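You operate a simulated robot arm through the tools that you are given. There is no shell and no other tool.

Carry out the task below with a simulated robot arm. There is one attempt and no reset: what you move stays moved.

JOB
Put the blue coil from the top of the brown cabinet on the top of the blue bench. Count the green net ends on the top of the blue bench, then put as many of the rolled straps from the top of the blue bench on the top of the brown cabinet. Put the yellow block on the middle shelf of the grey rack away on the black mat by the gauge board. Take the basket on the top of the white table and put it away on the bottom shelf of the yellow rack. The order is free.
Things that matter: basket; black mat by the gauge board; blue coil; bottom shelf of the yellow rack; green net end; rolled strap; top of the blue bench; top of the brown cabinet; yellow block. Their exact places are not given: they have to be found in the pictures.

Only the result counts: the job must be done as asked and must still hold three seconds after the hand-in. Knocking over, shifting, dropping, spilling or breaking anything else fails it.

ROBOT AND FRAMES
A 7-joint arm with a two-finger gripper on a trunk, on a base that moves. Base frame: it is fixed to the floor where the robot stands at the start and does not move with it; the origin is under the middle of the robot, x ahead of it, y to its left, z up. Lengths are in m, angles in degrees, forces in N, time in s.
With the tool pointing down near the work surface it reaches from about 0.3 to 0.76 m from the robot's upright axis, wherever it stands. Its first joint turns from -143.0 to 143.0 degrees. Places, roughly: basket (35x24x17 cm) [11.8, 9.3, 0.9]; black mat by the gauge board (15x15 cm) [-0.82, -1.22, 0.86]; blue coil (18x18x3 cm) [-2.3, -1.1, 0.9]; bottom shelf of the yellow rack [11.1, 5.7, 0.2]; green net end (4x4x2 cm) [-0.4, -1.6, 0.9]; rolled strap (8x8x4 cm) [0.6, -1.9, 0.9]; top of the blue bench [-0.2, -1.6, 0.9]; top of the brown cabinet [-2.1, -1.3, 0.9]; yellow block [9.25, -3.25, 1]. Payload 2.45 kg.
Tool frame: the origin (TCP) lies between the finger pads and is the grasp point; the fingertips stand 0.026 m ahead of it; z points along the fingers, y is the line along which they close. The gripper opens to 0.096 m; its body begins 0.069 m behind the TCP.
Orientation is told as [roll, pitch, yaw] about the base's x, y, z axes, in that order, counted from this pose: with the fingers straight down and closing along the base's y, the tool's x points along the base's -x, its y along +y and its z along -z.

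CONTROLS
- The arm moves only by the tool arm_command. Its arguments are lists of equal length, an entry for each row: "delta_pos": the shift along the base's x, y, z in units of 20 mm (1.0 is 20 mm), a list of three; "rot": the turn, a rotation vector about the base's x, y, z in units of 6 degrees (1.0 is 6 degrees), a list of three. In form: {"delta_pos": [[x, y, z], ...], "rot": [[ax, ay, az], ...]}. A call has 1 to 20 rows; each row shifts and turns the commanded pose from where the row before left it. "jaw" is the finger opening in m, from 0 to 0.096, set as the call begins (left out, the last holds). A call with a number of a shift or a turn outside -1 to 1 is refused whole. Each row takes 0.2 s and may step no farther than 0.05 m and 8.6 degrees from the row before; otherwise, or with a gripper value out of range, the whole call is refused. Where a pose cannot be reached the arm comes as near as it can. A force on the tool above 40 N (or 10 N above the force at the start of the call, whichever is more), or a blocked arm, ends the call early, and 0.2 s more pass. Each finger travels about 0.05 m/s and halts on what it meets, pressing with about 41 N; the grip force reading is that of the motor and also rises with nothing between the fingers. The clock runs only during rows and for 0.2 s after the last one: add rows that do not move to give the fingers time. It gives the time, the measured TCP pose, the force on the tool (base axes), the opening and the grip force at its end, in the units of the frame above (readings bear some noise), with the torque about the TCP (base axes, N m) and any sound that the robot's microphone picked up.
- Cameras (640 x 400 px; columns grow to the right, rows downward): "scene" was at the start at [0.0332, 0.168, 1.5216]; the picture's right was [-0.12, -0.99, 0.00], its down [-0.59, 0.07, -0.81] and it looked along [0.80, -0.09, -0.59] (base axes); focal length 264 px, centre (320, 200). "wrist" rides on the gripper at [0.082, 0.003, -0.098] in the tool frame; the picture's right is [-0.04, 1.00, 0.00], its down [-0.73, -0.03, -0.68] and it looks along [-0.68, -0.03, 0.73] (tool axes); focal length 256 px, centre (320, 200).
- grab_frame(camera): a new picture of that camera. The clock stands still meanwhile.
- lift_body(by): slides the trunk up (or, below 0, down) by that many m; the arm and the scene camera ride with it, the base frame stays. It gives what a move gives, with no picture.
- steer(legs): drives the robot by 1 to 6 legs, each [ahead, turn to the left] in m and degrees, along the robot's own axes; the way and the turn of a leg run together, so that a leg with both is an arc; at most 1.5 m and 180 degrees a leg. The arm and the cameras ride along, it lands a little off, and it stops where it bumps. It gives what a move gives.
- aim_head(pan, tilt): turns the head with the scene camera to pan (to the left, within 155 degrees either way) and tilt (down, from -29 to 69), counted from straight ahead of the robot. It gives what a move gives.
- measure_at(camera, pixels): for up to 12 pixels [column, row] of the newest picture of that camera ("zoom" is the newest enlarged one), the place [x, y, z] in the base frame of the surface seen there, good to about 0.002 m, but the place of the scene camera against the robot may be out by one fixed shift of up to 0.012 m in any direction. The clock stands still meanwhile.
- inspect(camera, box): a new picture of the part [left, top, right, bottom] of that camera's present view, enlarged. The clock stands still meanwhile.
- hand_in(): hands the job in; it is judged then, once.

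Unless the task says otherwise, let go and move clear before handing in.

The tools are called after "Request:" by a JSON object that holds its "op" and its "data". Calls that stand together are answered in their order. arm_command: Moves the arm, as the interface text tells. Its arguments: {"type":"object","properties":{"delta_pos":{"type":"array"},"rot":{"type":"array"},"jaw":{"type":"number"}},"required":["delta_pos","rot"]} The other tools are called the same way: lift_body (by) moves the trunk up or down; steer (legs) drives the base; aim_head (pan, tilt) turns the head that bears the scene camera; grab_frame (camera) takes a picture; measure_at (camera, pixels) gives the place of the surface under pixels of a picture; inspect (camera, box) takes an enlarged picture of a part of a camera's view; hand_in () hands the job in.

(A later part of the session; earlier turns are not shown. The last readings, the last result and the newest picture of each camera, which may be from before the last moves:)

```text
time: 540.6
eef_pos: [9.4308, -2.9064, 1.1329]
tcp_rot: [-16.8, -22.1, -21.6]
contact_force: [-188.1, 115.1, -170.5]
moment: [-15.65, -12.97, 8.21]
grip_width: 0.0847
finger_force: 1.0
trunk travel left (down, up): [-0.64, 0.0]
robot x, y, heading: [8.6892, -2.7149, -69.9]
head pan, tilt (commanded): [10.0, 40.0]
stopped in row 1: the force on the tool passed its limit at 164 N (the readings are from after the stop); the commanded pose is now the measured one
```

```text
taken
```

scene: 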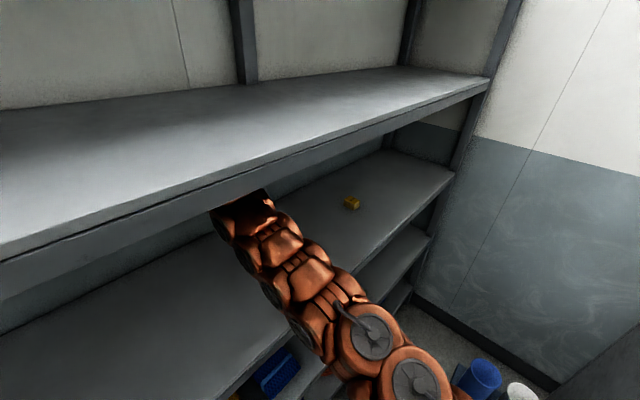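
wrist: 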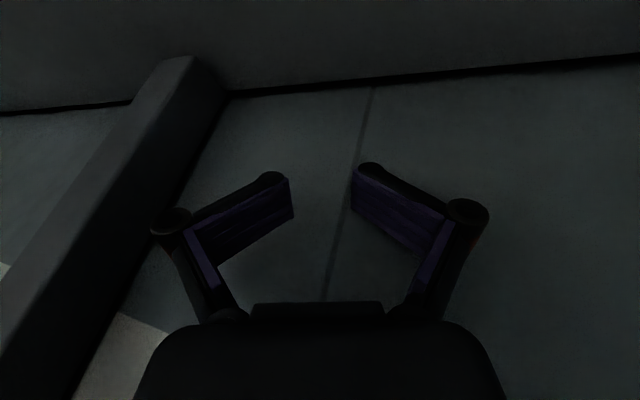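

The hand has been pushed to the back of the shelf and presses against wall and upper shelf. The straight way out is back toward me along -u and slightly down; I'll withdraw in small steps.

Request:
{"op": "arm_command", "data": {"delta_pos": [[-0.5, 0.115, -0.15], [-0.5, 0.115, -0.15], [-0.5, 0.115, -0.1], [-0.5, 0.115, 0]], "rot": [[0, 0, 0], [0, 0, 0], [0, 0, 0], [0, 0, 0]]}}

Request:
{"op": "grab_frame", "data": {"camera": "scene"}}

```text
time: 540.9
eef_pos: [9.3976, -2.8349, 1.0128]
tcp_rot: [-4.6, -8.1, -7.5]
contact_force: [26.6, 44.8, 46.0]
moment: [-3.54, 2.88, -0.7]
grip_width: 0.0977
finger_force: 2.9
trunk travel left (down, up): [-0.64, 0.0]
robot x, y, heading: [8.6807, -2.6861, -51.8]
head pan, tilt (commanded): [10.0, 40.0]
stopped in row 1: the arm was blocked; the commanded pose is now the measured one
```

```text
taken
```

scene: 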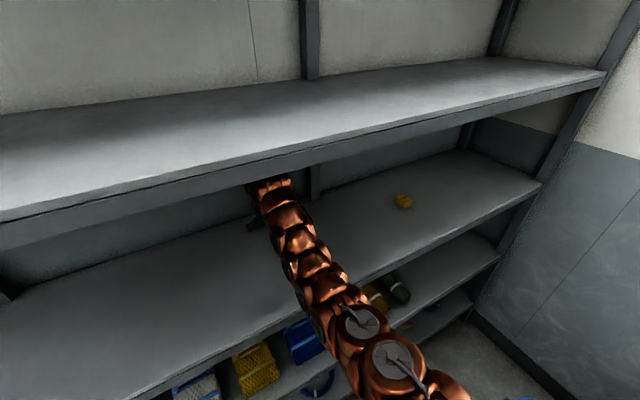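

The hand stands almost upright, jammed between the shelves (force up 46 N). Tilting it forward shortens it vertically and draws the wrist out toward me, so I'll tilt a few degrees at a time.

Request:
{"op": "arm_command", "data": {"delta_pos": [[0, 0, 0.2], [0, 0, 0.2]], "rot": [[-0.183, -0.8136, 0], [-0.183, -0.8136, 0]]}}

Request:
{"op": "grab_frame", "data": {"camera": "scene"}}

Request:
{"op": "grab_frame", "data": {"camera": "wrist"}}

```text
time: 541.2
eef_pos: [9.4351, -2.9421, 1.1235]
tcp_rot: [-7.8, -21.7, -8.4]
contact_force: [-128.6, 33.1, -13.4]
moment: [-4.03, -11.32, 0.77]
grip_width: 0.0903
finger_force: 0.8
trunk travel left (down, up): [-0.64, 0.0]
robot x, y, heading: [8.6791, -2.6836, -53.1]
head pan, tilt (commanded): [10.0, 40.0]
stopped in row 1: the force on the tool passed its limit at 179 N (the readings are from after the stop); the commanded pose is now the measured one
```

```text
taken
```

scene: 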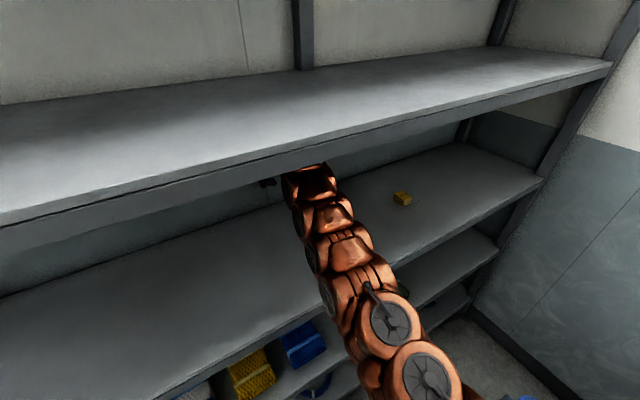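

```text
taken
```

wrist: 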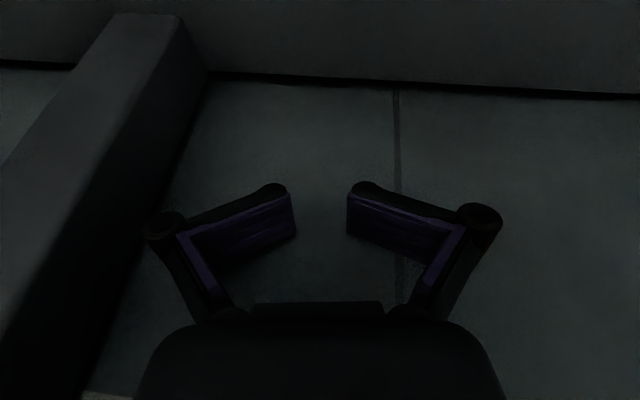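

The fingertips are pressing the back wall (−128 N in x) and the arm is nearly fully stretched (0.80 m). I'll retract toward me and slightly down.

Request:
{"op": "arm_command", "data": {"delta_pos": [[-0.7, 0.16, -0.3], [-0.7, 0.16, -0.3], [-0.7, 0.16, -0.2]], "rot": [[0, 0, 0], [0, 0, 0], [0, 0, 0]]}}

Request:
{"op": "grab_frame", "data": {"camera": "scene"}}

```text
time: 541.5
eef_pos: [9.4124, -2.9412, 1.015]
tcp_rot: [-5.7, -13.1, -4.6]
contact_force: [-23.2, -21.7, 172.7]
moment: [11.53, -0.25, 2.39]
grip_width: 0.0976
finger_force: 2.2
trunk travel left (down, up): [-0.64, 0.0]
robot x, y, heading: [8.6791, -2.6853, -53.5]
head pan, tilt (commanded): [10.0, 40.0]
stopped in row 1: the arm was blocked; the commanded pose is now the measured one
```

```text
taken
```

scene: 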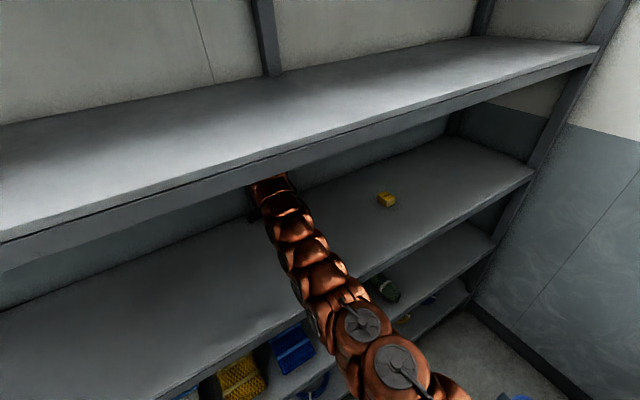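

The arm rebounds between the shelves each time a row starts. I'll let it settle with a harmless head move and read the state.

Request:
{"op": "aim_head", "data": {"pan": 12, "tilt": 42}}

Request:
{"op": "grab_frame", "data": {"camera": "scene"}}

Request:
{"op": "grab_frame", "data": {"camera": "wrist"}}

```text
time: 542.1
eef_pos: [9.4116, -2.9421, 1.0199]
tcp_rot: [-9.4, -10.7, -4.1]
contact_force: [77.2, -90.7, 268.5]
moment: [19.81, 1.86, -6.25]
grip_width: 0.0975
finger_force: 3.2
trunk travel left (down, up): [-0.64, 0.0]
robot x, y, heading: [8.6965, -2.7054, -59.0]
head pan, tilt (commanded): [12.0, 42.0]
```

```text
taken
```

scene: 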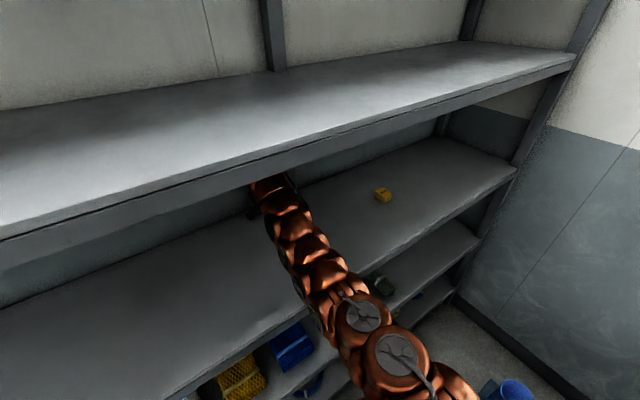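

```text
taken
```

wrist: 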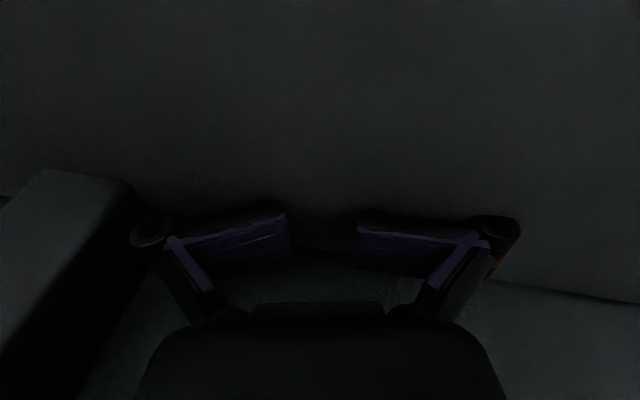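

It settles pressing on the shelf (268 N up). From this low state a raise-and-retract should spring it into the free band (TCP z 1.07–1.12); I'll pull out and up together.

Request:
{"op": "arm_command", "data": {"delta_pos": [[-0.9, 0.2, 0.9], [-0.9, 0.2, 0.9], [-0.9, 0.2, 0.5], [-0.9, 0.2, 0]], "rot": [[0, 0, 0], [0, 0, 0], [0, 0, 0], [0, 0, 0]]}}

Request:
{"op": "grab_frame", "data": {"camera": "scene"}}

```text
time: 542.4
eef_pos: [9.4299, -2.9322, 1.0396]
tcp_rot: [-5.4, -19.0, -2.8]
contact_force: [-8.7, 2.2, -57.3]
moment: [-0.86, -2.69, -0.09]
grip_width: 0.0871
finger_force: 11.6
trunk travel left (down, up): [-0.64, 0.0]
robot x, y, heading: [8.6884, -2.6934, -56.0]
head pan, tilt (commanded): [12.0, 42.0]
stopped in row 1: the arm was blocked; the commanded pose is now the measured one
```

```text
taken
```

scene: 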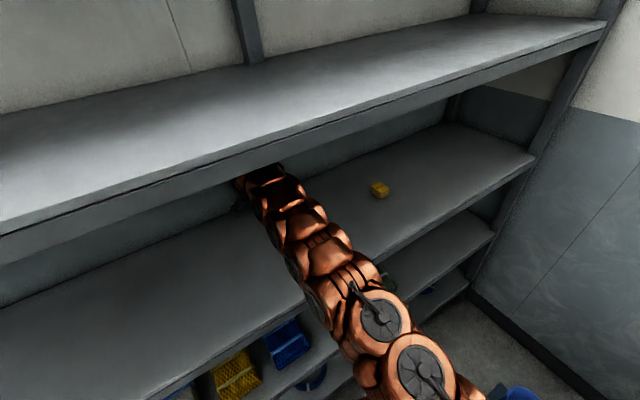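

The contact is now light. The arm's forearm must stay stretched to pass under the upper shelf's lip, so instead of folding the arm I'll back the base away, drawing the arm out as it is—first a short 0.12 m.

Request:
{"op": "steer", "data": {"legs": [[-0.12, 0]]}}

Request:
{"op": "grab_frame", "data": {"camera": "scene"}}

Request:
{"op": "grab_frame", "data": {"camera": "wrist"}}

```text
time: 543.1
eef_pos: [9.4565, -2.8586, 1.1214]
tcp_rot: [-2.1, -25.1, -9.6]
contact_force: [-362.5, 83.6, 48.1]
moment: [-8.17, -33.81, -4.73]
grip_width: 0.0911
finger_force: 1.6
trunk travel left (down, up): [-0.64, 0.0]
robot x, y, heading: [8.69, -2.6953, -57.0]
head pan, tilt (commanded): [12.0, 42.0]
stopped in leg 1: the force on the tool passed its limit at 259 N (the readings are from after the stop); the commanded pose is now the measured one
```

```text
taken
```

scene: 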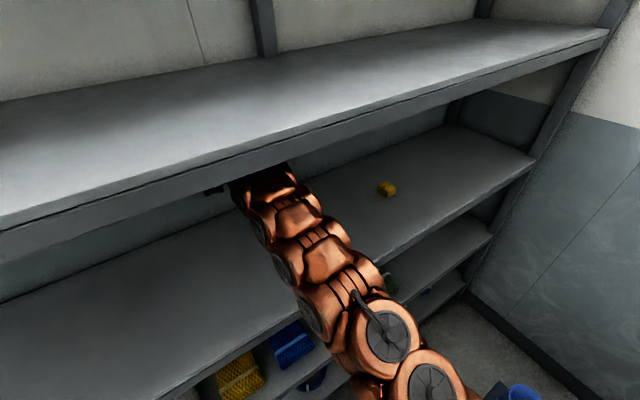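

```text
taken
```

wrist: 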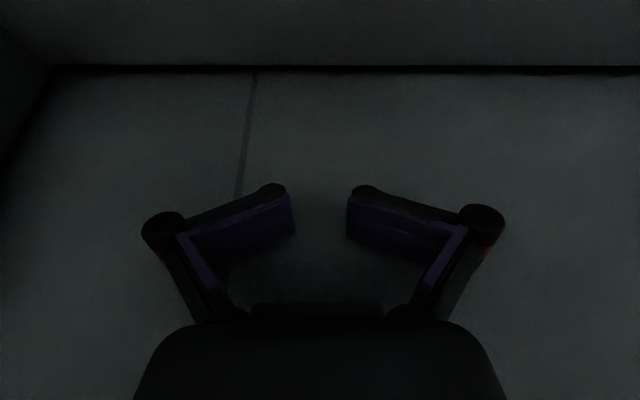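

The arm is being forced against the back wall (−362 N), so retracting straight back toward me is now the freeing direction. I'll command that over several rows.

Request:
{"op": "arm_command", "data": {"delta_pos": [[-0.98, 0.2, -0.2], [-0.98, 0.2, -0.2], [-0.98, 0.2, -0.2], [-0.98, 0.2, 0], [-0.98, 0.2, 0], [-0.98, 0.2, 0]], "rot": [[-0.1, -0.45, 0], [-0.1, -0.45, 0], [-0.1, -0.45, 0], [-0.1, -0.45, 0], [-0.1, -0.45, 0], [-0.1, -0.45, 0]]}}

Request:
{"op": "grab_frame", "data": {"camera": "scene"}}

```text
time: 543.4
eef_pos: [9.4274, -2.8563, 1.0219]
tcp_rot: [-12.0, -13.9, -2.4]
contact_force: [103.7, -8.2, 257.0]
moment: [17.81, 2.74, -7.44]
grip_width: 0.0965
finger_force: 2.8
trunk travel left (down, up): [-0.64, 0.0]
robot x, y, heading: [8.6927, -2.6951, -57.9]
head pan, tilt (commanded): [12.0, 42.0]
stopped in row 1: the arm was blocked; the commanded pose is now the measured one
```

```text
taken
```

scene: 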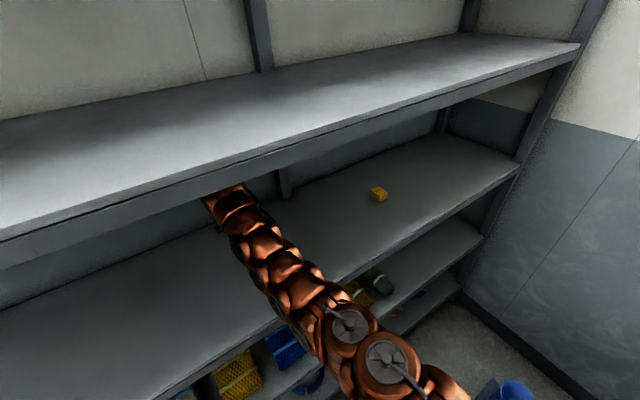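

The hand appears hooked: the wrist sits behind the upper shelf's front lip while the fingers fold on the shelf below. I'll step the tool straight up a little at a time to reach the contact-free band first.

Request:
{"op": "arm_command", "data": {"delta_pos": [[0, 0, 1]], "rot": [[0, 0, 0]]}}

```text
time: 543.7
eef_pos: [9.4501, -2.8506, 1.1151]
tcp_rot: [-5.5, -19.7, -10.6]
contact_force: [-324.5, 88.3, 18.8]
moment: [-4.66, -30.17, 4.95]
grip_width: 0.064
finger_force: 2.2
trunk travel left (down, up): [-0.64, 0.0]
robot x, y, heading: [8.6895, -2.6952, -57.8]
head pan, tilt (commanded): [12.0, 42.0]
stopped in row 1: the arm was blocked; the commanded pose is now the measured one
```

High state again (z 1.115, pressed to the wall). Now lowering the trunk a few centimetres should bring the wrist below the lip without the fingers touching down.

Request:
{"op": "lift_body", "data": {"by": -0.04}}

Request:
{"op": "grab_frame", "data": {"camera": "scene"}}

Request:
{"op": "grab_frame", "data": {"camera": "wrist"}}

```text
time: 544.1
eef_pos: [9.415, -2.8777, 1.0124]
tcp_rot: [-5.1, -10.8, -8.6]
contact_force: [91.2, -34.0, 225.6]
moment: [15.35, 1.75, -6.35]
grip_width: 0.0974
finger_force: 1.6
trunk travel left (down, up): [-0.632, 0.008]
robot x, y, heading: [8.6909, -2.6988, -57.6]
head pan, tilt (commanded): [12.0, 42.0]
stopped: the arm was blocked; the commanded pose is now the measured one
```

```text
taken
```

scene: 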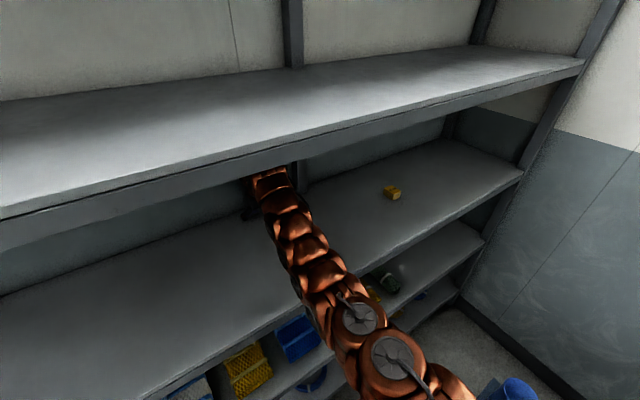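

```text
taken
```

wrist: 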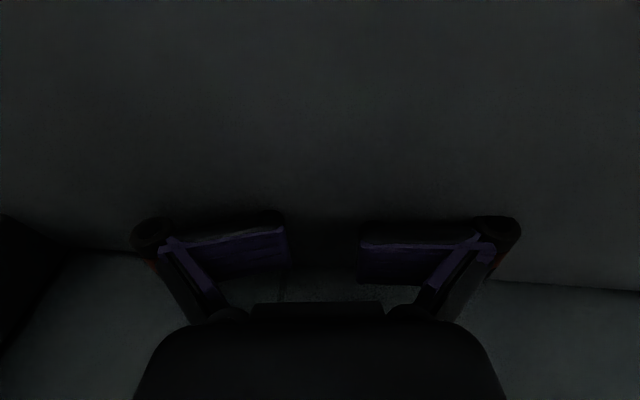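

The trunk stopped after 8 mm and the arm is back on the shelf. Earlier a combined back-and-up row from this state led to a light, middle state, so I'll repeat that.

Request:
{"op": "arm_command", "data": {"delta_pos": [[-1, 0.2, 0.8], [-1, 0.2, 0.3]], "rot": [[0, 0, 0], [0, 0, 0]]}}

```text
time: 544.4
eef_pos: [9.4422, -2.9075, 1.1195]
tcp_rot: [-8.8, -22.9, -3.4]
contact_force: [-167.8, 74.6, -66.9]
moment: [-7.34, -14.76, 0.2]
grip_width: 0.0679
finger_force: 3.4
trunk travel left (down, up): [-0.632, 0.008]
robot x, y, heading: [8.6876, -2.6996, -57.2]
head pan, tilt (commanded): [12.0, 42.0]
stopped in row 1: the arm was blocked; the commanded pose is now the measured one
```

High again. I'll wait with a small head move to see whether this state is steady.

Request:
{"op": "aim_head", "data": {"pan": 10, "tilt": 40}}

Request:
{"op": "aim_head", "data": {"pan": 12, "tilt": 42}}

```text
time: 545.0
eef_pos: [9.4427, -2.9102, 1.122]
tcp_rot: [-8.3, -23.1, -4.7]
contact_force: [-176.1, 139.5, -8.4]
moment: [-12.31, -14.58, 0.9]
grip_width: 0.0845
finger_force: 0.1
trunk travel left (down, up): [-0.632, 0.008]
robot x, y, heading: [8.6875, -2.6984, -56.9]
head pan, tilt (commanded): [10.0, 40.0]
```

```text
time: 545.6
eef_pos: [9.443, -2.9136, 1.1205]
tcp_rot: [-8.4, -24.1, -5.2]
contact_force: [-61.9, 46.2, 26.6]
moment: [-4.0, -5.77, 0.41]
grip_width: 0.09
finger_force: 6.5
trunk travel left (down, up): [-0.632, 0.008]
robot x, y, heading: [8.6939, -2.701, -57.3]
head pan, tilt (commanded): [12.0, 42.0]
```

This state is steady and relaxing (force down to 62 N). I'll wait a bit more before moving.

Request:
{"op": "aim_head", "data": {"pan": -10, "tilt": 42}}

Request:
{"op": "aim_head", "data": {"pan": 25, "tilt": 45}}

Request:
{"op": "grab_frame", "data": {"camera": "scene"}}

Request:
{"op": "grab_frame", "data": {"camera": "wrist"}}

```text
time: 546.5
eef_pos: [9.4245, -2.9166, 1.0129]
tcp_rot: [-3.2, -18.4, -7.0]
contact_force: [57.2, -35.2, 249.7]
moment: [16.91, 2.51, -4.12]
grip_width: 0.0981
finger_force: 1.4
trunk travel left (down, up): [-0.632, 0.008]
robot x, y, heading: [8.69, -2.7039, -57.8]
head pan, tilt (commanded): [-10.0, 42.0]
```

```text
time: 547.5
eef_pos: [9.4321, -2.9324, 1.0668]
tcp_rot: [-6.8, -19.5, -7.4]
contact_force: [-133.2, 45.9, -63.0]
moment: [-3.75, -11.22, -0.42]
grip_width: 0.0865
finger_force: 1.3
trunk travel left (down, up): [-0.632, 0.008]
robot x, y, heading: [8.6898, -2.6968, -57.6]
head pan, tilt (commanded): [25.0, 45.0]
```

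```text
taken
```

scene: 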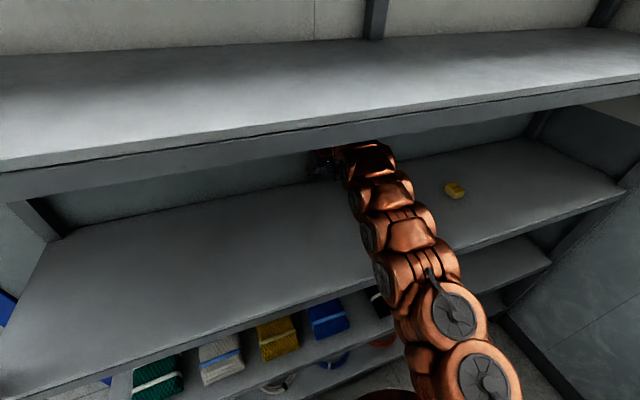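

```text
taken
```

wrist: 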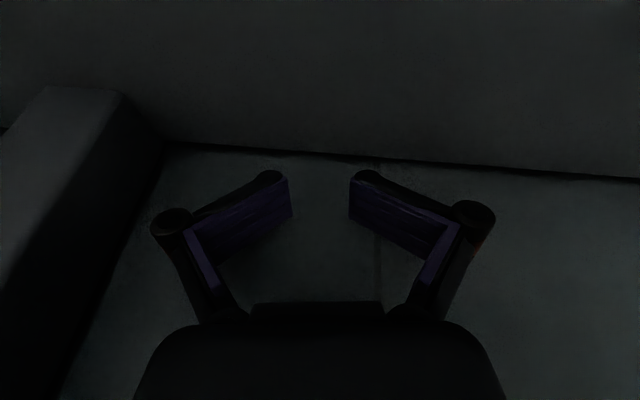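

The whole robot seems to rock against the jammed hand. I'll pass time with tiny head moves to let it settle.

Request:
{"op": "aim_head", "data": {"pan": 24, "tilt": 45}}

Request:
{"op": "aim_head", "data": {"pan": 23, "tilt": 45}}

Request:
{"op": "aim_head", "data": {"pan": 22, "tilt": 45}}

```text
time: 548.1
eef_pos: [9.4218, -2.919, 1.0142]
tcp_rot: [-4.4, -19.9, -9.0]
contact_force: [78.6, -60.8, 245.4]
moment: [17.36, 2.37, -5.83]
grip_width: 0.0981
finger_force: 2.0
trunk travel left (down, up): [-0.632, 0.008]
robot x, y, heading: [8.6917, -2.7006, -57.8]
head pan, tilt (commanded): [24.0, 45.0]
```

```text
time: 548.7
eef_pos: [9.4198, -2.8813, 1.032]
tcp_rot: [-6.1, -16.7, -4.1]
contact_force: [-10.4, 9.2, -6.9]
moment: [-0.85, -1.1, -0.12]
grip_width: 0.0952
finger_force: 1.5
trunk travel left (down, up): [-0.632, 0.008]
robot x, y, heading: [8.6916, -2.7003, -57.6]
head pan, tilt (commanded): [23.0, 45.0]
```

```text
time: 549.3
eef_pos: [9.441, -2.9224, 1.12]
tcp_rot: [-8.5, -24.3, -6.0]
contact_force: [-21.0, 17.0, 14.9]
moment: [-0.13, 0.03, 0.25]
grip_width: 0.0894
finger_force: 4.7
trunk travel left (down, up): [-0.632, 0.008]
robot x, y, heading: [8.6881, -2.7012, -57.2]
head pan, tilt (commanded): [22.0, 45.0]
```

Right now the force is small (≈30 N) and the pose matches the target. I'll try a slow retract in small steps from here.

Request:
{"op": "arm_command", "data": {"delta_pos": [[-0.3, 0.07, -0.1], [-0.3, 0.07, -0.1], [-0.3, 0.07, -0.1], [-0.3, 0.07, -0.1], [-0.3, 0.07, -0.1], [-0.3, 0.07, -0.1]], "rot": [[0, 0, 0], [0, 0, 0], [0, 0, 0], [0, 0, 0], [0, 0, 0], [0, 0, 0]]}}

Request:
{"op": "grab_frame", "data": {"camera": "scene"}}

```text
time: 549.6
eef_pos: [9.4021, -2.958, 1.014]
tcp_rot: [-5.0, -11.5, -7.6]
contact_force: [92.7, 7.7, 164.7]
moment: [10.39, 1.57, -6.62]
grip_width: 0.0977
finger_force: 1.9
trunk travel left (down, up): [-0.632, 0.008]
robot x, y, heading: [8.6874, -2.7, -57.2]
head pan, tilt (commanded): [22.0, 45.0]
stopped in row 1: the force on the tool passed its limit at 314 N (the readings are from after the stop); the commanded pose is now the measured one
```

```text
taken
```

scene: 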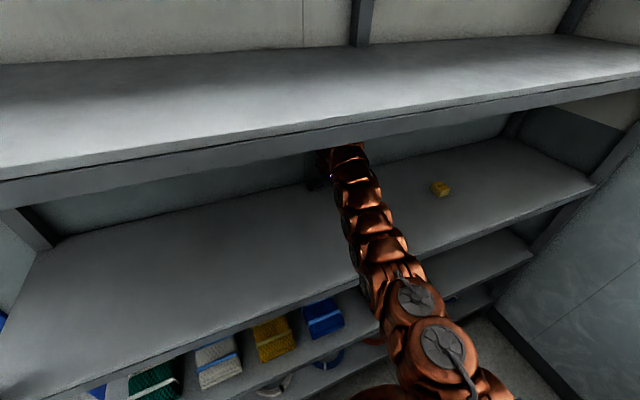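

I'll change tactics: lean the hand sideways (fingers toward the empty left part of the shelf) about the depth axis, which shortens it vertically without needing room at the wall. One small step first.

Request:
{"op": "arm_command", "data": {"delta_pos": [[-0.3, 0.8, 0.4], [-0.3, 0.8, 0.4], [-0.3, 0.8, 0.2]], "rot": [[1.0, -0.225, 0], [1.0, -0.225, 0], [1.0, -0.225, 0]]}}

Request:
{"op": "grab_frame", "data": {"camera": "scene"}}

```text
time: 550.0
eef_pos: [9.38, -3.0065, 1.1076]
tcp_rot: [-4.3, -19.2, -6.4]
contact_force: [-176.6, 50.1, -51.4]
moment: [-0.08, -1.48, -2.05]
grip_width: 0.0625
finger_force: 0.0
trunk travel left (down, up): [-0.632, 0.008]
robot x, y, heading: [8.6878, -2.6969, -57.1]
head pan, tilt (commanded): [22.0, 45.0]
stopped in row 1: the arm was blocked; the commanded pose is now the measured one
```

```text
taken
```

scene: 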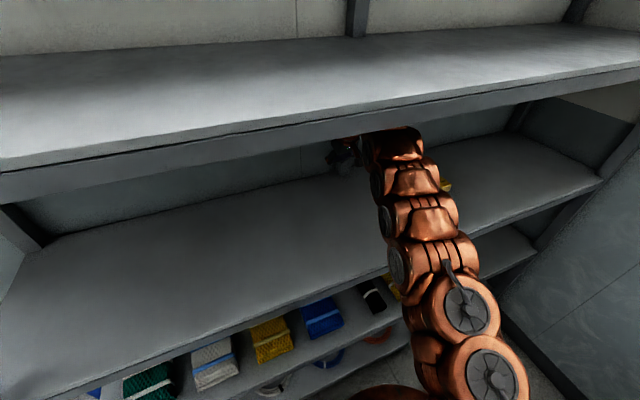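

It shifted right and touches the back post now, with a shorter reach (0.758 m). I'll keep leaning and pull outward and left.

Request:
{"op": "arm_command", "data": {"delta_pos": [[-1, 0.8, 0], [-1, 0.8, 0], [-1, 0.8, 0]], "rot": [[1.0, -0.225, 0], [1.0, -0.225, 0], [1.0, -0.225, 0]]}}

Request:
{"op": "grab_frame", "data": {"camera": "scene"}}

```text
time: 550.3
eef_pos: [9.3359, -3.0333, 1.0059]
tcp_rot: [0.2, -4.6, -1.9]
contact_force: [89.7, -90.2, 232.8]
moment: [-4.42, 3.96, 5.91]
grip_width: 0.0985
finger_force: 1.1
trunk travel left (down, up): [-0.632, 0.008]
robot x, y, heading: [8.6851, -2.6983, -58.1]
head pan, tilt (commanded): [22.0, 45.0]
stopped in row 1: the arm was blocked; the commanded pose is now the measured one
```

```text
taken
```

scene: 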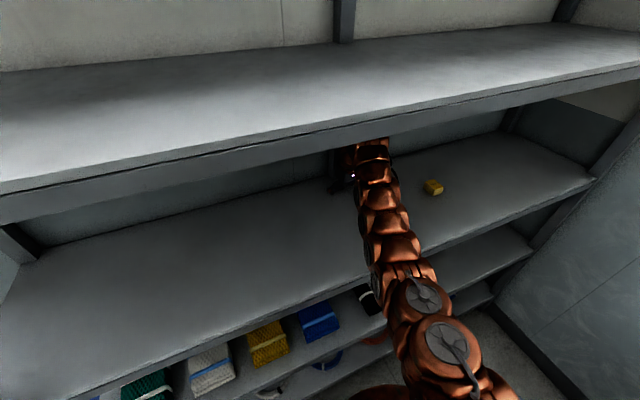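

Progress: reach is down to 0.73 m and the hand is coming outward. I'll continue pulling back toward me.

Request:
{"op": "arm_command", "data": {"delta_pos": [[-1, 0.7, 0.3], [-1, 0.7, 0.3], [-1, 0.7, 0]], "rot": [[0, 0, 0], [0, 0, 0], [0, 0, 0]]}}

Request:
{"op": "grab_frame", "data": {"camera": "scene"}}

```text
time: 550.6
eef_pos: [9.3547, -3.0693, 1.0997]
tcp_rot: [-6.5, -16.1, -1.3]
contact_force: [-93.4, 14.7, 1.9]
moment: [-0.85, -8.5, 1.38]
grip_width: 0.0681
finger_force: 3.6
trunk travel left (down, up): [-0.632, 0.008]
robot x, y, heading: [8.6898, -2.6993, -58.3]
head pan, tilt (commanded): [22.0, 45.0]
stopped in row 1: the arm was blocked; the commanded pose is now the measured one
```

```text
taken
```

scene: 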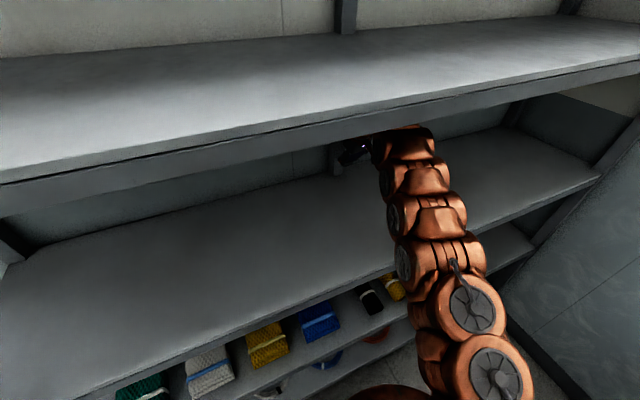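

The hand drifts right along the lip, and the forearm is what jams under it, so the wrist must come lower. I'll combine forward tilt with retracting from here.

Request:
{"op": "arm_command", "data": {"delta_pos": [[-1, 0.4, -0.1], [-1, 0.4, -0.1], [-1, 0.4, -0.1]], "rot": [[-0.22, -0.98, 0], [-0.22, -0.98, 0], [-0.22, -0.98, 0]]}}

Request:
{"op": "grab_frame", "data": {"camera": "scene"}}

```text
time: 550.9
eef_pos: [9.3383, -3.0725, 1.0096]
tcp_rot: [-1.9, -9.3, -2.9]
contact_force: [127.9, -79.0, 266.1]
moment: [19.17, 4.59, -8.37]
grip_width: 0.0981
finger_force: 2.0
out of reach, approached as far as the arm can: row 1
trunk travel left (down, up): [-0.632, 0.008]
robot x, y, heading: [8.689, -2.6964, -58.1]
head pan, tilt (commanded): [22.0, 45.0]
stopped in row 1: the arm was blocked; the commanded pose is now the measured one
```

```text
taken
```

scene: 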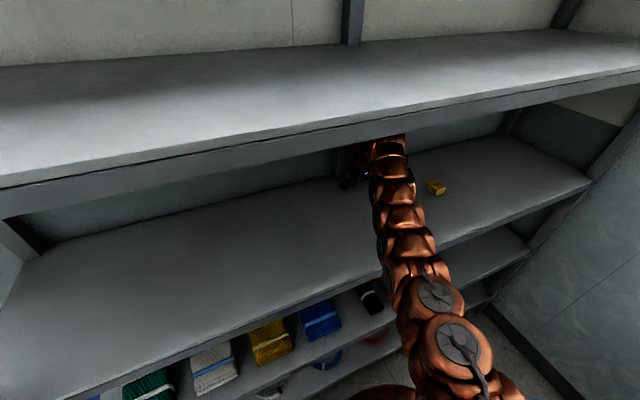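

The controller judges this stretched pose out of reach, which explains the jumps. I'll keep shortening the reach, pulling directly toward my axis, call by call.

Request:
{"op": "arm_command", "data": {"delta_pos": [[-1, 0.8, 0.2], [-1, 0.8, 0.2]], "rot": [[0, 0, 0], [0, 0, 0]]}}

Request:
{"op": "arm_command", "data": {"delta_pos": [[-1, 0.9, -0.5], [-1, 0.9, 0]], "rot": [[-0.2, -0.9, 0], [-0.2, -0.9, 0]]}}

Request:
{"op": "grab_frame", "data": {"camera": "scene"}}

```text
time: 551.3
eef_pos: [9.3205, -3.0682, 1.0095]
tcp_rot: [-1.8, -18.5, -2.5]
contact_force: [96.3, -70.3, 270.9]
moment: [19.01, 5.25, -4.39]
grip_width: 0.0982
finger_force: 26.3
trunk travel left (down, up): [-0.632, 0.008]
robot x, y, heading: [8.6889, -2.6981, -58.2]
head pan, tilt (commanded): [22.0, 45.0]
stopped in row 1: the arm was blocked; the commanded pose is now the measured one
```

```text
time: 551.5
eef_pos: [9.3563, -3.163, 1.1544]
tcp_rot: [-14.8, -34.0, 1.4]
contact_force: [-3.4, 0.0, 1.7]
moment: [0.02, -0.16, 0.05]
grip_width: 0.0923
finger_force: 1.3
trunk travel left (down, up): [-0.632, 0.008]
robot x, y, heading: [8.686, -2.697, -58.1]
head pan, tilt (commanded): [22.0, 45.0]
stopped in row 1: the force on the tool passed its limit at 319 N (the readings are from after the stop); the commanded pose is now the measured one
```

```text
taken
```

scene: 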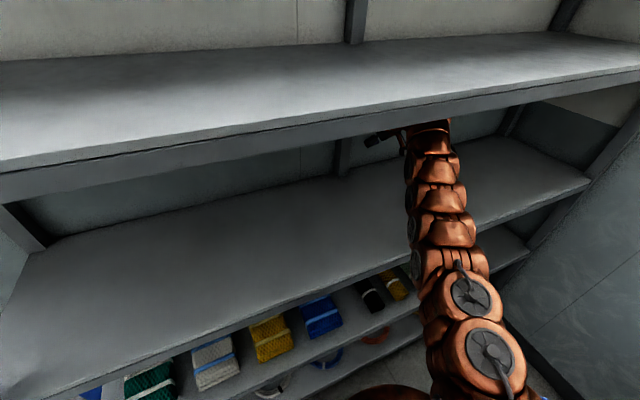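

Contact force is suddenly almost nil, with the tool tilted 34° forward at (9.356,-3.163,1.154). I'll let time pass briefly to see whether it stays free.

Request:
{"op": "aim_head", "data": {"pan": 21, "tilt": 45}}

Request:
{"op": "grab_frame", "data": {"camera": "scene"}}

Request:
{"op": "grab_frame", "data": {"camera": "wrist"}}

```text
time: 552.1
eef_pos: [9.3811, -3.2104, 1.0179]
tcp_rot: [-5.9, -30.0, -4.1]
contact_force: [47.4, -101.9, 236.0]
moment: [17.45, 4.42, -2.5]
grip_width: 0.0974
finger_force: 1.2
trunk travel left (down, up): [-0.632, 0.008]
robot x, y, heading: [8.6927, -2.704, -59.0]
head pan, tilt (commanded): [21.0, 45.0]
```

```text
taken
```

scene: 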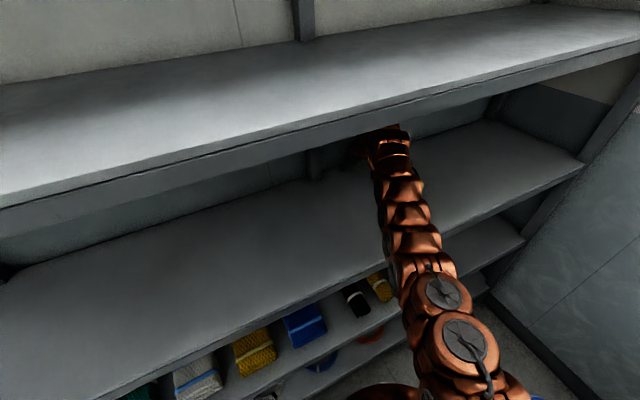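

```text
taken
```

wrist: 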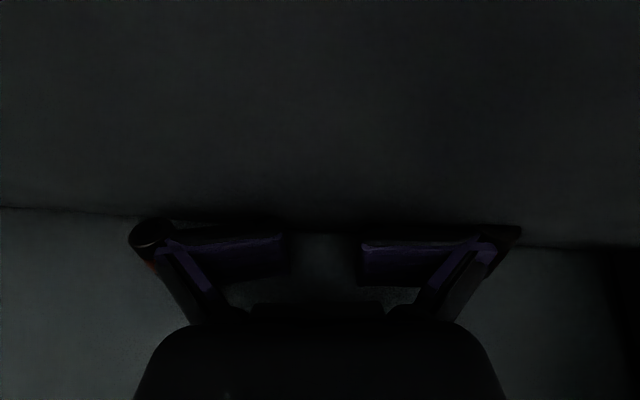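

The hand is now tilted 30° forward but still presses down (236 N). Laying it flatter lowers the wrist under the lip, so I'll continue tilting while drawing back and up.

Request:
{"op": "arm_command", "data": {"delta_pos": [[-1, 0.6, 0.6], [-1, 0.6, 0.4]], "rot": [[-0.2, -0.98, 0], [-0.2, -0.98, 0]]}}

Request:
{"op": "grab_frame", "data": {"camera": "scene"}}

```text
time: 552.5
eef_pos: [9.3934, -3.2068, 1.1051]
tcp_rot: [-13.5, -33.3, 0.8]
contact_force: [-226.4, 37.9, -63.5]
moment: [-2.8, -6.32, -2.83]
grip_width: 0.0711
finger_force: 2.6
out of reach, approached as far as the arm can: row 1
trunk travel left (down, up): [-0.632, 0.008]
robot x, y, heading: [8.6948, -2.7067, -60.6]
head pan, tilt (commanded): [21.0, 45.0]
stopped in row 1: the arm was blocked; the commanded pose is now the measured one
```

```text
taken
```

scene: 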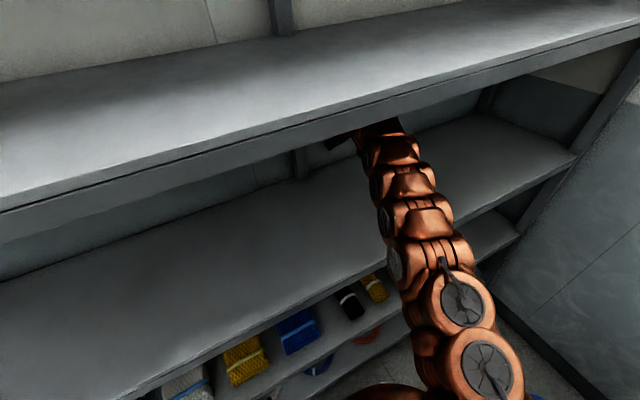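

The picture now hides the block behind the forearm. I'll measure the arm links and the shelf lip to understand the jam (time stands still).

Request:
{"op": "measure_at", "data": {"camera": "scene", "pixels": [[380, 128], [392, 155], [408, 180], [420, 215], [435, 250], [460, 300], [300, 148], [300, 138], [345, 140], [480, 365], [500, 90], [500, 102]]}}

Request:
{"op": "inspect", "data": {"camera": "scene", "box": [320, 90, 520, 215]}}

```text
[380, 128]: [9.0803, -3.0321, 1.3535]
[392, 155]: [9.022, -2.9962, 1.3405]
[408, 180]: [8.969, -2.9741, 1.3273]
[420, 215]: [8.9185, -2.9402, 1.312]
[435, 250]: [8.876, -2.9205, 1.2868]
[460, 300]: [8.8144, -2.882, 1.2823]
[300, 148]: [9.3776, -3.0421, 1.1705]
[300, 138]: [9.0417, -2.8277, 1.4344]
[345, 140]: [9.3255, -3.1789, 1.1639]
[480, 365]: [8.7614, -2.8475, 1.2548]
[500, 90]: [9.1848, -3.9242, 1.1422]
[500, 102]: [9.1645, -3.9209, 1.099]
```

```text
3.20 times, centred on (420, 152) of scene
```

zoom: 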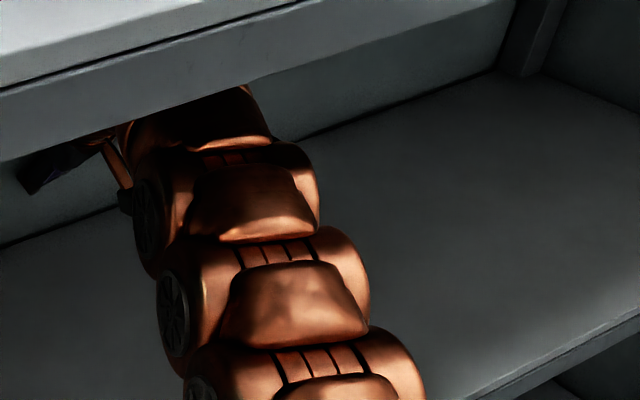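

The arm is in fact nearly straight (top surface z 1.25→1.35), 6 cm under the lip, with the fingertips pushed into the wall; a straight arm can't fold back without the elbow rising. So backing the base is the right way out: it relieves the wall contact. I'll try reversing now.

Request:
{"op": "steer", "data": {"legs": [[-0.3, 0]]}}

Request:
{"op": "grab_frame", "data": {"camera": "scene"}}

```text
time: 553.2
eef_pos: [9.3793, -3.1295, 1.0297]
tcp_rot: [-18.3, -25.1, 2.5]
contact_force: [88.0, -2.9, 262.5]
moment: [17.5, 3.68, -4.91]
grip_width: 0.0963
finger_force: 4.9
trunk travel left (down, up): [-0.632, 0.008]
robot x, y, heading: [8.7203, -2.7547, -72.3]
head pan, tilt (commanded): [21.0, 45.0]
stopped in leg 1: the robot was blocked; the commanded pose is now the measured one
```

```text
taken
```

scene: 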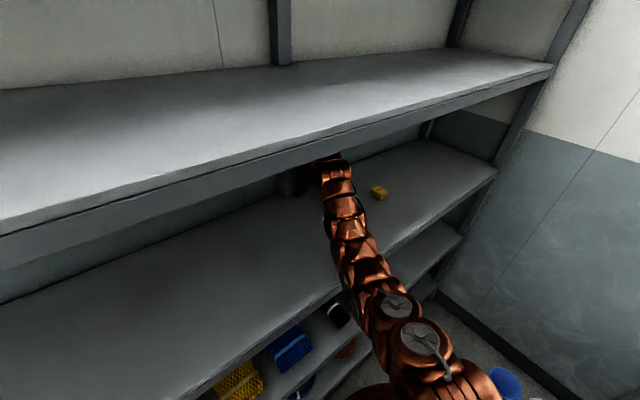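

The block is still in place at (380,192), and the reach is down to 0.76 m. From here I'll lift the tool and draw back toward my axis.

Request:
{"op": "arm_command", "data": {"delta_pos": [[-0.8, 0.5, 1], [-0.8, 0.5, 1], [-0.8, 0.5, 0.5]], "rot": [[0, 0, 0], [0, 0, 0], [0, 0, 0]]}}

Request:
{"op": "grab_frame", "data": {"camera": "scene"}}

```text
time: 553.5
eef_pos: [9.385, -3.1262, 1.017]
tcp_rot: [-6.2, -23.8, 2.0]
contact_force: [-21.6, -0.1, 254.8]
moment: [16.93, 3.26, 0.68]
grip_width: 0.0975
finger_force: 24.8
trunk travel left (down, up): [-0.632, 0.008]
robot x, y, heading: [8.7565, -2.7395, -59.3]
head pan, tilt (commanded): [21.0, 45.0]
stopped in row 1: the arm was blocked; the commanded pose is now the measured one
```

```text
taken
```

scene: 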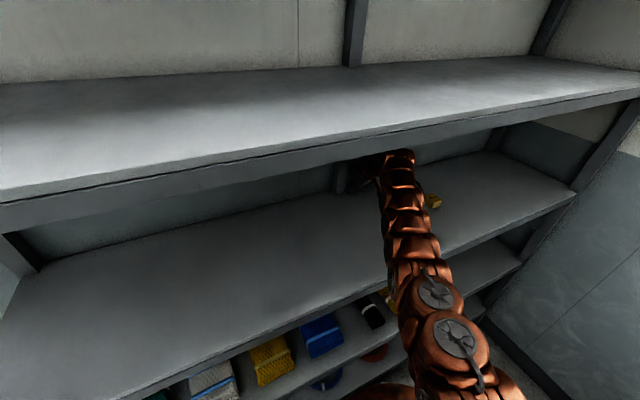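

Reach is 0.74 m now. I'll repeat the lift-and-retract.

Request:
{"op": "arm_command", "data": {"delta_pos": [[-0.6, 0.4, 1], [-0.6, 0.4, 1], [-0.6, 0.4, 0.5]], "rot": [[0, 0, 0], [0, 0, 0], [0, 0, 0]]}}

```text
time: 553.9
eef_pos: [9.3751, -3.109, 1.0137]
tcp_rot: [-0.5, -30.8, 3.1]
contact_force: [7.8, -116.6, 254.6]
moment: [3.64, 7.59, 1.39]
grip_width: 0.0986
finger_force: 0.9
trunk travel left (down, up): [-0.632, 0.008]
robot x, y, heading: [8.7858, -2.7536, -57.1]
head pan, tilt (commanded): [21.0, 45.0]
stopped in row 1: the force on the tool passed its limit at 275 N (the readings are from after the stop); the commanded pose is now the measured one
```

Reach 0.69 m. Continuing to lift.

Request:
{"op": "arm_command", "data": {"delta_pos": [[-0.3, 0.2, 1], [-0.3, 0.2, 1], [-0.3, 0.2, 1]], "rot": [[0, 0, 0], [0, 0, 0], [0, 0, 0]]}}

Request:
{"op": "grab_frame", "data": {"camera": "scene"}}

```text
time: 554.2
eef_pos: [9.3925, -3.1777, 1.0748]
tcp_rot: [5.0, -35.1, -1.6]
contact_force: [-164.1, 146.1, -26.8]
moment: [-2.36, -3.12, -5.01]
grip_width: 0.0685
finger_force: 0.1
trunk travel left (down, up): [-0.632, 0.008]
robot x, y, heading: [8.7453, -2.7582, -67.3]
head pan, tilt (commanded): [21.0, 45.0]
stopped in row 1: the arm was blocked; the commanded pose is now the measured one
```

```text
taken
```

scene: 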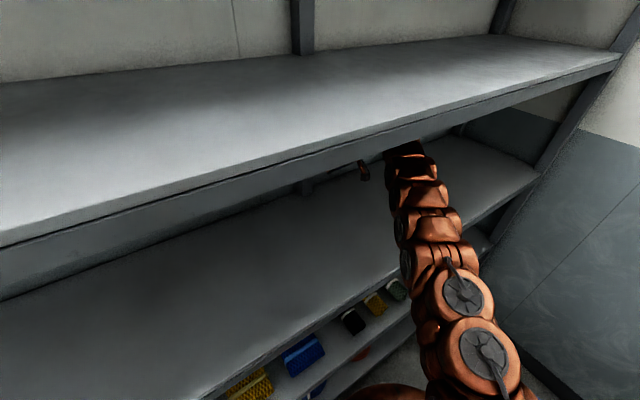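

The body is rocking. I'll wait with tiny head moves for it to damp before the next try.

Request:
{"op": "aim_head", "data": {"pan": 20, "tilt": 45}}

Request:
{"op": "aim_head", "data": {"pan": 21, "tilt": 45}}

Request:
{"op": "aim_head", "data": {"pan": 20, "tilt": 45}}

Request:
{"op": "aim_head", "data": {"pan": 21, "tilt": 45}}

Request:
{"op": "aim_head", "data": {"pan": 20, "tilt": 45}}

```text
time: 554.8
eef_pos: [9.3949, -3.1669, 1.0224]
tcp_rot: [-7.6, -34.2, 9.2]
contact_force: [-167.8, -108.9, 33.1]
moment: [3.76, -4.56, -13.27]
grip_width: 0.0988
finger_force: 7.6
trunk travel left (down, up): [-0.632, 0.008]
robot x, y, heading: [8.7135, -2.7571, -68.1]
head pan, tilt (commanded): [20.0, 45.0]
```

```text
time: 555.4
eef_pos: [9.391, -3.162, 1.0202]
tcp_rot: [-3.5, -30.9, 9.2]
contact_force: [-223.0, 128.3, 167.2]
moment: [9.62, -3.34, -11.86]
grip_width: 0.0858
finger_force: 0.1
trunk travel left (down, up): [-0.632, 0.008]
robot x, y, heading: [8.7196, -2.7853, -63.3]
head pan, tilt (commanded): [21.0, 45.0]
```

```text
time: 556.0
eef_pos: [9.3757, -3.2128, 1.0175]
tcp_rot: [2.3, -32.0, -7.9]
contact_force: [103.8, -5.0, 61.0]
moment: [-0.6, 10.31, 0.37]
grip_width: 0.0978
finger_force: 0.7
trunk travel left (down, up): [-0.632, 0.008]
robot x, y, heading: [8.7195, -2.7867, -62.0]
head pan, tilt (commanded): [20.0, 45.0]
```

```text
time: 556.6
eef_pos: [9.3967, -3.1986, 1.0189]
tcp_rot: [3.6, -35.0, -5.7]
contact_force: [21.4, -118.4, 272.8]
moment: [-0.71, 27.01, 3.95]
grip_width: 0.0978
finger_force: 0.7
trunk travel left (down, up): [-0.632, 0.008]
robot x, y, heading: [8.7195, -2.7928, -62.9]
head pan, tilt (commanded): [21.0, 45.0]
```

```text
time: 557.2
eef_pos: [9.3694, -3.1894, 1.0201]
tcp_rot: [6.3, -32.3, 1.0]
contact_force: [-75.3, 104.2, 253.0]
moment: [-15.85, 3.01, -4.75]
grip_width: 0.0978
finger_force: 1.9
trunk travel left (down, up): [-0.632, 0.008]
robot x, y, heading: [8.7195, -2.7929, -61.8]
head pan, tilt (commanded): [20.0, 45.0]
```

Now it rests: base steady, but the lip holds the forearm down while its target is 5 cm higher—so the cure is a lower shoulder. I'll lower the trunk.

Request:
{"op": "lift_body", "data": {"by": -0.1}}

Request:
{"op": "grab_frame", "data": {"camera": "scene"}}

```text
time: 557.7
eef_pos: [9.349, -3.2205, 1.0173]
tcp_rot: [-4.0, -30.8, -8.6]
contact_force: [47.2, 47.5, 218.2]
moment: [12.8, 3.67, -2.89]
grip_width: 0.0981
finger_force: 20.4
trunk travel left (down, up): [-0.621, 0.019]
robot x, y, heading: [8.7181, -2.7938, -65.7]
head pan, tilt (commanded): [20.0, 45.0]
stopped: the arm was blocked; the commanded pose is now the measured one
```

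```text
taken
```

scene: 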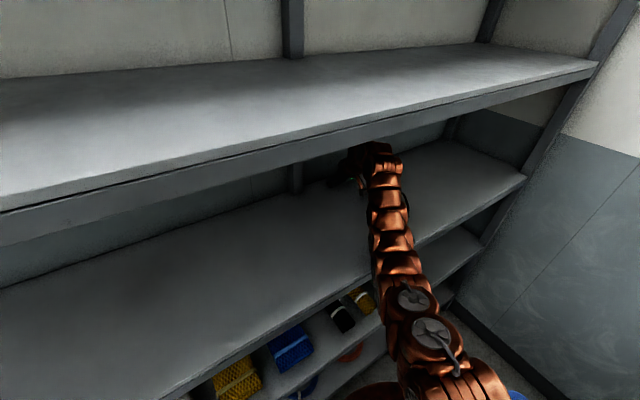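

The trunk came down 1.1 cm before stopping. I'll repeat lowering.

Request:
{"op": "lift_body", "data": {"by": -0.1}}

Request:
{"op": "lift_body", "data": {"by": -0.1}}

Request:
{"op": "lift_body", "data": {"by": -0.1}}

```text
time: 558.0
eef_pos: [9.3574, -3.2135, 1.0185]
tcp_rot: [3.4, -33.5, -12.5]
contact_force: [41.3, -41.7, 239.9]
moment: [-8.16, 9.75, 0.82]
grip_width: 0.0984
finger_force: 2.0
trunk travel left (down, up): [-0.624, 0.016]
robot x, y, heading: [8.7362, -2.7948, -60.0]
head pan, tilt (commanded): [20.0, 45.0]
stopped: the force on the tool passed its limit at 282 N (the readings are from after the stop); the commanded pose is now the measured one
```

```text
time: 558.5
eef_pos: [9.353, -3.1684, 1.0268]
tcp_rot: [13.1, -36.3, -4.2]
contact_force: [55.3, -27.3, 252.5]
moment: [-16.36, 6.89, 5.2]
grip_width: 0.0961
finger_force: 36.5
trunk travel left (down, up): [-0.611, 0.029]
robot x, y, heading: [8.7578, -2.8354, -62.5]
head pan, tilt (commanded): [20.0, 45.0]
stopped: the force on the tool passed its limit at 258 N (the readings are from after the stop); the commanded pose is now the measured one
```

```text
time: 558.7
eef_pos: [9.3766, -3.3418, 1.1497]
tcp_rot: [7.8, -49.6, -14.7]
contact_force: [-39.5, 23.1, 6.9]
moment: [-0.03, -1.08, 1.37]
grip_width: 0.0979
finger_force: 4.1
trunk travel left (down, up): [-0.613, 0.027]
robot x, y, heading: [8.7363, -2.8371, -62.9]
head pan, tilt (commanded): [20.0, 45.0]
stopped: the force on the tool passed its limit at 325 N (the readings are from after the stop); the commanded pose is now the measured one
```

A sudden light state: tool tilted ~50° forward at z 1.15. I'll look at it.

Request:
{"op": "grab_frame", "data": {"camera": "scene"}}

Request:
{"op": "grab_frame", "data": {"camera": "wrist"}}

```text
taken
```

scene: 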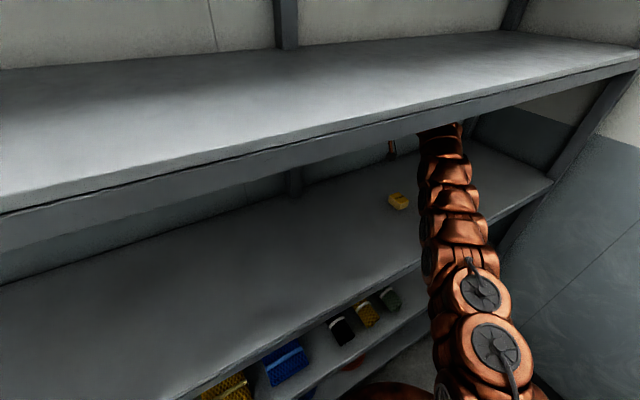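

```text
taken
```

wrist: 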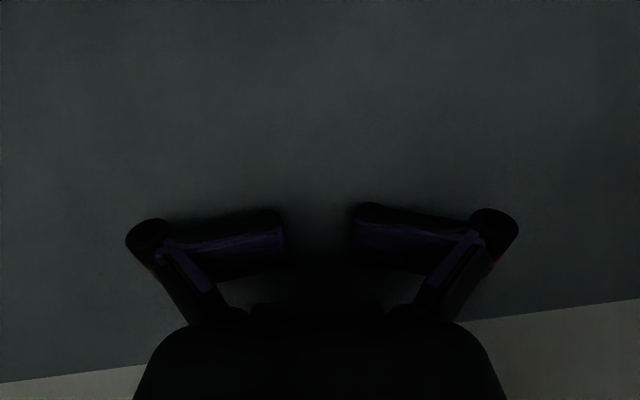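

The block still lies at (398,201) to the left of the arm, and the tool faces the wall with the wrist low. From this light state I'll retract toward my axis with further tilt.

Request:
{"op": "measure_at", "data": {"camera": "scene", "pixels": [[398, 198], [395, 205], [440, 130], [450, 165], [455, 200], [465, 235], [430, 118], [480, 290]]}}

Request:
{"op": "arm_command", "data": {"delta_pos": [[-0.9, 0.7, -0.2], [-0.9, 0.7, -0.2], [-0.9, 0.7, -0.2]], "rot": [[-0.1, -0.6, 0], [-0.1, -0.6, 0], [-0.1, -0.6, 0]]}}

Request:
{"op": "grab_frame", "data": {"camera": "scene"}}

```text
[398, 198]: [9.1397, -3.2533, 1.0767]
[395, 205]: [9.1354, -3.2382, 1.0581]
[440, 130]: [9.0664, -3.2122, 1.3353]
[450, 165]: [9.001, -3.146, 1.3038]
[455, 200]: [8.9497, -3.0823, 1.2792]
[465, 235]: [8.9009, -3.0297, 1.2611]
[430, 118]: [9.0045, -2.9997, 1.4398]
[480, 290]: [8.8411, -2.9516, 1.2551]
```

```text
time: 559.0
eef_pos: [9.2833, -3.4864, 1.0171]
tcp_rot: [-1.6, -34.6, -25.4]
contact_force: [43.7, -158.7, 279.7]
moment: [16.47, 26.19, 10.67]
grip_width: 0.0983
finger_force: 1.3
trunk travel left (down, up): [-0.613, 0.027]
robot x, y, heading: [8.7446, -2.8515, -63.4]
head pan, tilt (commanded): [20.0, 45.0]
stopped in row 1: the arm was blocked; the commanded pose is now the measured one
```

```text
taken
```

scene: 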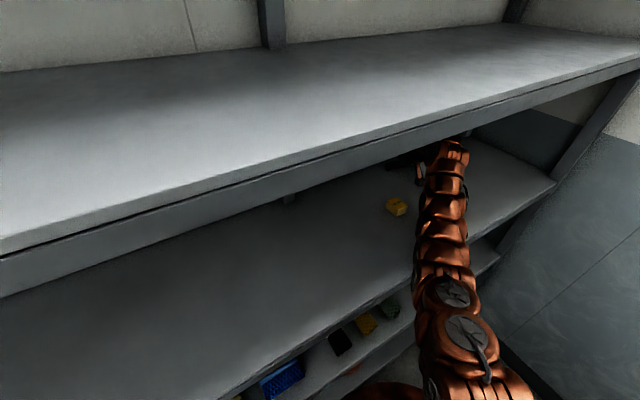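

The block is untouched at (9.140,-3.253). The arm has slid right of it, and turning the base right now sweeps the stretched arm along and out of the rack's open front before the right post. I'll turn right.

Request:
{"op": "steer", "data": {"legs": [[0, -30]]}}

Request:
{"op": "grab_frame", "data": {"camera": "scene"}}

```text
time: 559.7
eef_pos: [9.2973, -3.5485, 1.0318]
tcp_rot: [-14.5, -39.3, -16.9]
contact_force: [77.9, -139.3, 266.5]
moment: [20.38, 28.06, 8.91]
grip_width: 0.094
finger_force: 0.9
trunk travel left (down, up): [-0.613, 0.027]
robot x, y, heading: [8.7427, -2.8528, -64.1]
head pan, tilt (commanded): [20.0, 45.0]
stopped in leg 1: the force on the tool passed its limit at 381 N (the readings are from after the stop); the commanded pose is now the measured one
```

```text
taken
```

scene: 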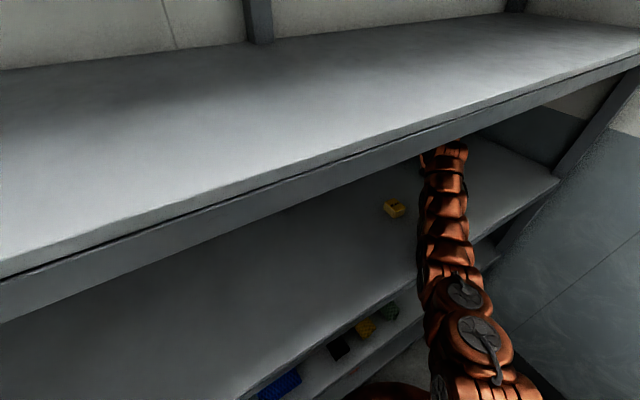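

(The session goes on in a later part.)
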